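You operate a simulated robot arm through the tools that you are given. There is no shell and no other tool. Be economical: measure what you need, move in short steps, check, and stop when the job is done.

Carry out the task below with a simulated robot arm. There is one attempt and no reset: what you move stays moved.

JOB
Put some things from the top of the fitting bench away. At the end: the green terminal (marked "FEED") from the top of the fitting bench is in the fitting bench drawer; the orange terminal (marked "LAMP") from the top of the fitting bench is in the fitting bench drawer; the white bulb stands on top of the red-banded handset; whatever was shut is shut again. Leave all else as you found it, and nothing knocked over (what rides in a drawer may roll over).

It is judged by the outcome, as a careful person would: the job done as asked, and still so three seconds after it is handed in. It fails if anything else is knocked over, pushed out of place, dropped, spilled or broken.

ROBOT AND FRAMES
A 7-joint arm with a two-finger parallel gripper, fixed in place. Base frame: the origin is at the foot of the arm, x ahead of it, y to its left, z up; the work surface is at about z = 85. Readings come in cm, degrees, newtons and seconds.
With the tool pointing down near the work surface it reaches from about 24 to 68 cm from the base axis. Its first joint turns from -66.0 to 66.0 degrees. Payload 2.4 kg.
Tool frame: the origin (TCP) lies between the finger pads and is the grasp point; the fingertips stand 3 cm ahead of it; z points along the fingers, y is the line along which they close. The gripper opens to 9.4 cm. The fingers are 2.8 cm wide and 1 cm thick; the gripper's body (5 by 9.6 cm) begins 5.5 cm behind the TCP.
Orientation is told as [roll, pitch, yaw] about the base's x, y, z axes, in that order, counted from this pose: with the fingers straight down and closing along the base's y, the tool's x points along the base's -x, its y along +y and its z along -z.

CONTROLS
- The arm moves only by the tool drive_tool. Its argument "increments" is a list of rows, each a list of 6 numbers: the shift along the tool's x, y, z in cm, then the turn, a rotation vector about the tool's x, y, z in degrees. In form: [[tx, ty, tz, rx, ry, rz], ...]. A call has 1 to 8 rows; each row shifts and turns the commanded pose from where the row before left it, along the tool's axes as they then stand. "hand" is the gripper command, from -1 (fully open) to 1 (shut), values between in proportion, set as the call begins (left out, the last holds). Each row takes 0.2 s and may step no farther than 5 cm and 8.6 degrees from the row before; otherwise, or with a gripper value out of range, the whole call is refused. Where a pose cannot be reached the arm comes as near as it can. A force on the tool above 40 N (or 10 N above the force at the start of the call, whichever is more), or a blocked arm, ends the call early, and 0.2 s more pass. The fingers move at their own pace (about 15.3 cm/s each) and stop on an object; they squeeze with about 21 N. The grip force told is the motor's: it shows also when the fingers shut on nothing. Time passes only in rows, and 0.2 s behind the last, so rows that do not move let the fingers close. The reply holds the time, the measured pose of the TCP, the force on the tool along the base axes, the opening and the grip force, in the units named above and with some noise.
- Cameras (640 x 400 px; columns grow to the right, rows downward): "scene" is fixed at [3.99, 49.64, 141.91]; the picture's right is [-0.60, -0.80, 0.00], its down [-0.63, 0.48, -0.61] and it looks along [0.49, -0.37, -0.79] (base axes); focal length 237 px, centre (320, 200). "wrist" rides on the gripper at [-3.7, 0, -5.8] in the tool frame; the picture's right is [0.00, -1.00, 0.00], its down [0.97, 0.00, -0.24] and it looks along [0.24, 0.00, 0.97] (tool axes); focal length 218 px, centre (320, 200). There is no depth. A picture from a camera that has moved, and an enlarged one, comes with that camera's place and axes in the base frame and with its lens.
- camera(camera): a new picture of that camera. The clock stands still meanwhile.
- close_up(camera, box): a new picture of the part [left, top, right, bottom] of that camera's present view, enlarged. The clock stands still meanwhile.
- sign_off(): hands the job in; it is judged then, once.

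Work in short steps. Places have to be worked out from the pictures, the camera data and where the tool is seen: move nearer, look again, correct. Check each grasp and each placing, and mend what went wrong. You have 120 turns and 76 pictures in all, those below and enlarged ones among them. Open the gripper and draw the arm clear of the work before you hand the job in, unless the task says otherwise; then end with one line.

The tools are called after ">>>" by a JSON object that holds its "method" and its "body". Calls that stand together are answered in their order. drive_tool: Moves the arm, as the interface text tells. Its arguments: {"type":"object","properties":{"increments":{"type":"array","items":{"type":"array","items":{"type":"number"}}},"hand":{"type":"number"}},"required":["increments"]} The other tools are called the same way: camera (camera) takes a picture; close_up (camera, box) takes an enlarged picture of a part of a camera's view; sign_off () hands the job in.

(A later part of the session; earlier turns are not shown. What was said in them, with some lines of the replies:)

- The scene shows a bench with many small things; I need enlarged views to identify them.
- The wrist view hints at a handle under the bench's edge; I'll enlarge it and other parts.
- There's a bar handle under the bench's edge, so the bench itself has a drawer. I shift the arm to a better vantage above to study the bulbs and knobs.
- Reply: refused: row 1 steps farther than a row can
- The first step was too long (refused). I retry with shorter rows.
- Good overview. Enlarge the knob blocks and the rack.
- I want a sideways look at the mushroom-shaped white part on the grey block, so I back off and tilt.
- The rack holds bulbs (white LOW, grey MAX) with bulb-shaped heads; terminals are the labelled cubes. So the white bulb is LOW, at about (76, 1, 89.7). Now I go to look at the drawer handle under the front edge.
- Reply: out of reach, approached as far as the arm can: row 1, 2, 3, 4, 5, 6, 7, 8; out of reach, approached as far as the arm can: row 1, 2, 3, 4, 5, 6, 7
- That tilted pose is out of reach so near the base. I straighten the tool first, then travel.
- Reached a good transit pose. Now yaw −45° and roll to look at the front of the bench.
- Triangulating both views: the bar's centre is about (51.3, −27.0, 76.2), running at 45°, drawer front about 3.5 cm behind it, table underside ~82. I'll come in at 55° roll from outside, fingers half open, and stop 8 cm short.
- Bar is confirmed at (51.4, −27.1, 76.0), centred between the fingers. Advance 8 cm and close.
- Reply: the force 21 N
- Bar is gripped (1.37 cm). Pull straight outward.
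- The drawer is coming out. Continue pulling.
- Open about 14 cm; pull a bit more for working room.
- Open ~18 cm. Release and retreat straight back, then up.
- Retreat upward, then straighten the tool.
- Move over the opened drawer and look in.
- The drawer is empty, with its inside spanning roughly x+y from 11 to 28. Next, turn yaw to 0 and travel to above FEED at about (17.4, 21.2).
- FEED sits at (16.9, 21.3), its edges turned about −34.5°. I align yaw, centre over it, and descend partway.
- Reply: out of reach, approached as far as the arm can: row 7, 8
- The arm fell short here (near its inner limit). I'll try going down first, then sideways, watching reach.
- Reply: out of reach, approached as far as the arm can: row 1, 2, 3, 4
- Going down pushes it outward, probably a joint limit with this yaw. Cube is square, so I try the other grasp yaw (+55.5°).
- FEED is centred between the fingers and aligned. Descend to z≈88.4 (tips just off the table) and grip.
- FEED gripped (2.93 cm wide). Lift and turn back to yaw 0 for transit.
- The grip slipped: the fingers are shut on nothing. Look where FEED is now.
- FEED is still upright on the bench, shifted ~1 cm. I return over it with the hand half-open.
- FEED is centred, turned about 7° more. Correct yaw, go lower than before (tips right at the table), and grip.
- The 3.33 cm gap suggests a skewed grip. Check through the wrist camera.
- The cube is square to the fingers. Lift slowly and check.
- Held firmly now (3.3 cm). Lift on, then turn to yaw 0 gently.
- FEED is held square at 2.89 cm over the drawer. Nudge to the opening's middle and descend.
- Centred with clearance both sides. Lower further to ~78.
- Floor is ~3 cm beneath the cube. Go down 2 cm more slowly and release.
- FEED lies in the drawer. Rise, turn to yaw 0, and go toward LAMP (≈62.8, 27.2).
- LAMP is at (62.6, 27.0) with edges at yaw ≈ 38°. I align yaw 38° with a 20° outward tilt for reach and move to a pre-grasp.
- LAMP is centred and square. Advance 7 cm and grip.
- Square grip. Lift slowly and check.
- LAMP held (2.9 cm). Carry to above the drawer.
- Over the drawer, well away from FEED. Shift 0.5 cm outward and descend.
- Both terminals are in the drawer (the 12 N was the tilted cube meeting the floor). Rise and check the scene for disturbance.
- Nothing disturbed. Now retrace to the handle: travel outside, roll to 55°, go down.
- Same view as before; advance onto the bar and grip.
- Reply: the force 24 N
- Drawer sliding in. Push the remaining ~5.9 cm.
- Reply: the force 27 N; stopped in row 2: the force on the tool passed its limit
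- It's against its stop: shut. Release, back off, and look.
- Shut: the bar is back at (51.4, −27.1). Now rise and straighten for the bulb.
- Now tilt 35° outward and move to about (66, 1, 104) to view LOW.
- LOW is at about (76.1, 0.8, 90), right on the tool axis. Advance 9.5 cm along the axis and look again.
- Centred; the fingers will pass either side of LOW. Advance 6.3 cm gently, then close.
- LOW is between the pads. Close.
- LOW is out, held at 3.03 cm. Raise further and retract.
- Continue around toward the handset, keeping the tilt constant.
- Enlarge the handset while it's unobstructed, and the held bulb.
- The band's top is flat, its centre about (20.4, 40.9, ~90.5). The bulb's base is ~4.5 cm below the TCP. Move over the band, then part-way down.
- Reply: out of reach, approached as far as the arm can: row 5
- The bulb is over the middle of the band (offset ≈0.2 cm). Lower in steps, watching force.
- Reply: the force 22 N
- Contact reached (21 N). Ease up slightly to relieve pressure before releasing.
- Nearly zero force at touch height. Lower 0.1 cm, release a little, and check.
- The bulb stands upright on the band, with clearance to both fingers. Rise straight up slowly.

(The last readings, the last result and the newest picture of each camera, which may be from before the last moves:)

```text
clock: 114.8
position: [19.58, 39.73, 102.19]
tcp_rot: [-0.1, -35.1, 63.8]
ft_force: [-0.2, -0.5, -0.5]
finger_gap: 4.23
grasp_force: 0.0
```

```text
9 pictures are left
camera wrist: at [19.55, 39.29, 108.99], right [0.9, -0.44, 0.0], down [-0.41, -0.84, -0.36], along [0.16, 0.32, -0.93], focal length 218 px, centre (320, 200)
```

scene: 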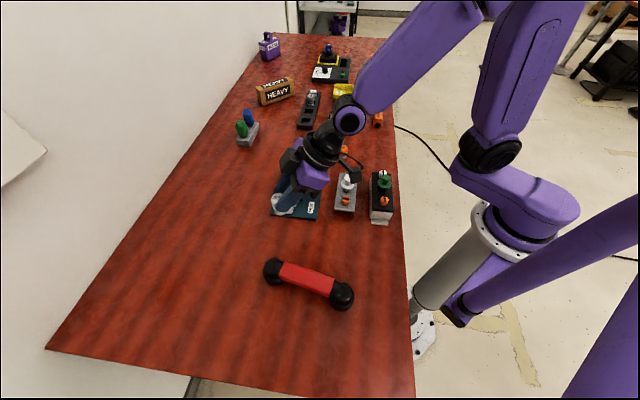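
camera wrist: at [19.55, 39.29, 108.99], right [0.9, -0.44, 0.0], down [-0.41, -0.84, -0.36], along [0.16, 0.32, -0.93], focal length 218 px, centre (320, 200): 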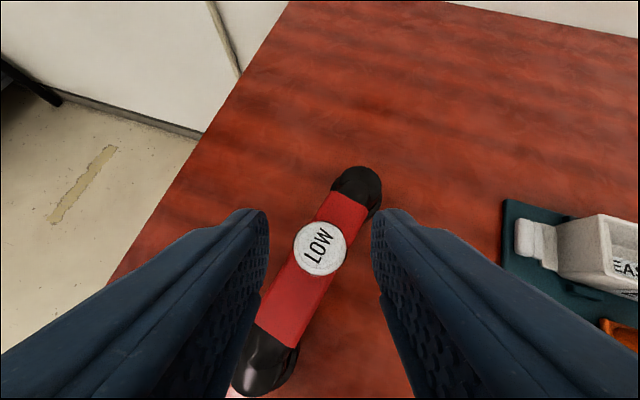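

Bulb stands centred on the band. Rise a bit more, then move clear and open.

>>> {"method": "drive_tool", "body": {"increments": [[-0.86, 0, -1.23, 0, 0, 0], [-0.86, 0, -1.23, 0, 0, 0], [0, -4, 0, 0, 0, 0], [0, -4, 0, 0, 0, 0], [0, -4, -0.5, 0, 0, 0], [0, -4, -1, 0, 0, 0]]}}

>>> {"method": "drive_tool", "body": {"hand": -1, "increments": [[0, -3, -1, 0, 7, 0], [0, -3, -1, 0, 7, 0], [0, -3, -1, 0, 7, 0], [0, -3, -1, 0, 7, 0], [0, -3, -1, 0, 7, 0]]}}

>>> {"method": "camera", "body": {"camera": "scene"}}

>>> {"method": "close_up", "body": {"camera": "scene", "box": [250, 225, 370, 315]}}

```text
clock: 116.2
position: [33.68, 31.77, 106.01]
tcp_rot: [0.0, -35.0, 64.0]
ft_force: [0.0, -0.8, 1.5]
finger_gap: 4.24
grasp_force: 0.1
out of reach, approached as far as the arm can: row 2
```

```text
clock: 117.4
position: [46.64, 23.48, 110.98]
tcp_rot: [0.0, -0.1, 63.8]
ft_force: [0.2, 0.8, -0.5]
finger_gap: 9.41
grasp_force: 0.0
```

```text
8 pictures are left
```

scene: 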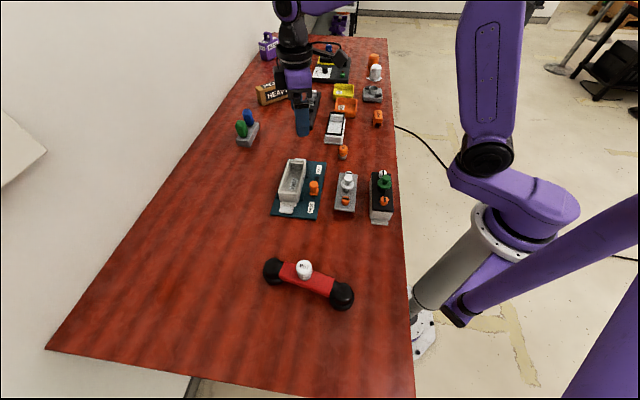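

```text
4.44 times, centred on (310, 270) of scene
camera zoom: at [3.99, 49.64, 141.91], right [-0.6, -0.8, 0.0], down [-0.63, 0.48, -0.61], along [0.49, -0.37, -0.79], focal length 1052 px, centre (364, -111)
```

zoom: 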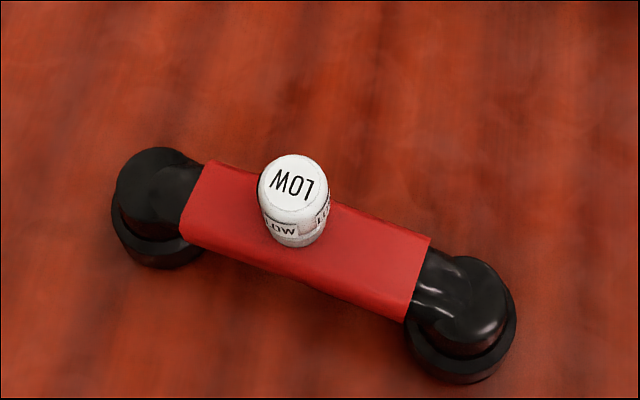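

The bulb stands on the red band, the drawer is shut with both terminals inside, and nothing else has moved. The hand is open and clear, so I hand in.

>>> {"method": "sign_off", "body": {}}

```text
The job is handed in.
```

The job is handed in: FEED and LAMP are in the fitting bench drawer, which is shut again. The white bulb (I took this to be the one marked "LOW") stands on the red-banded handset. FEED slipped from the gripper once on its first lift and landed upright on the bench, about 1 cm from where it had been, before I picked it up again.
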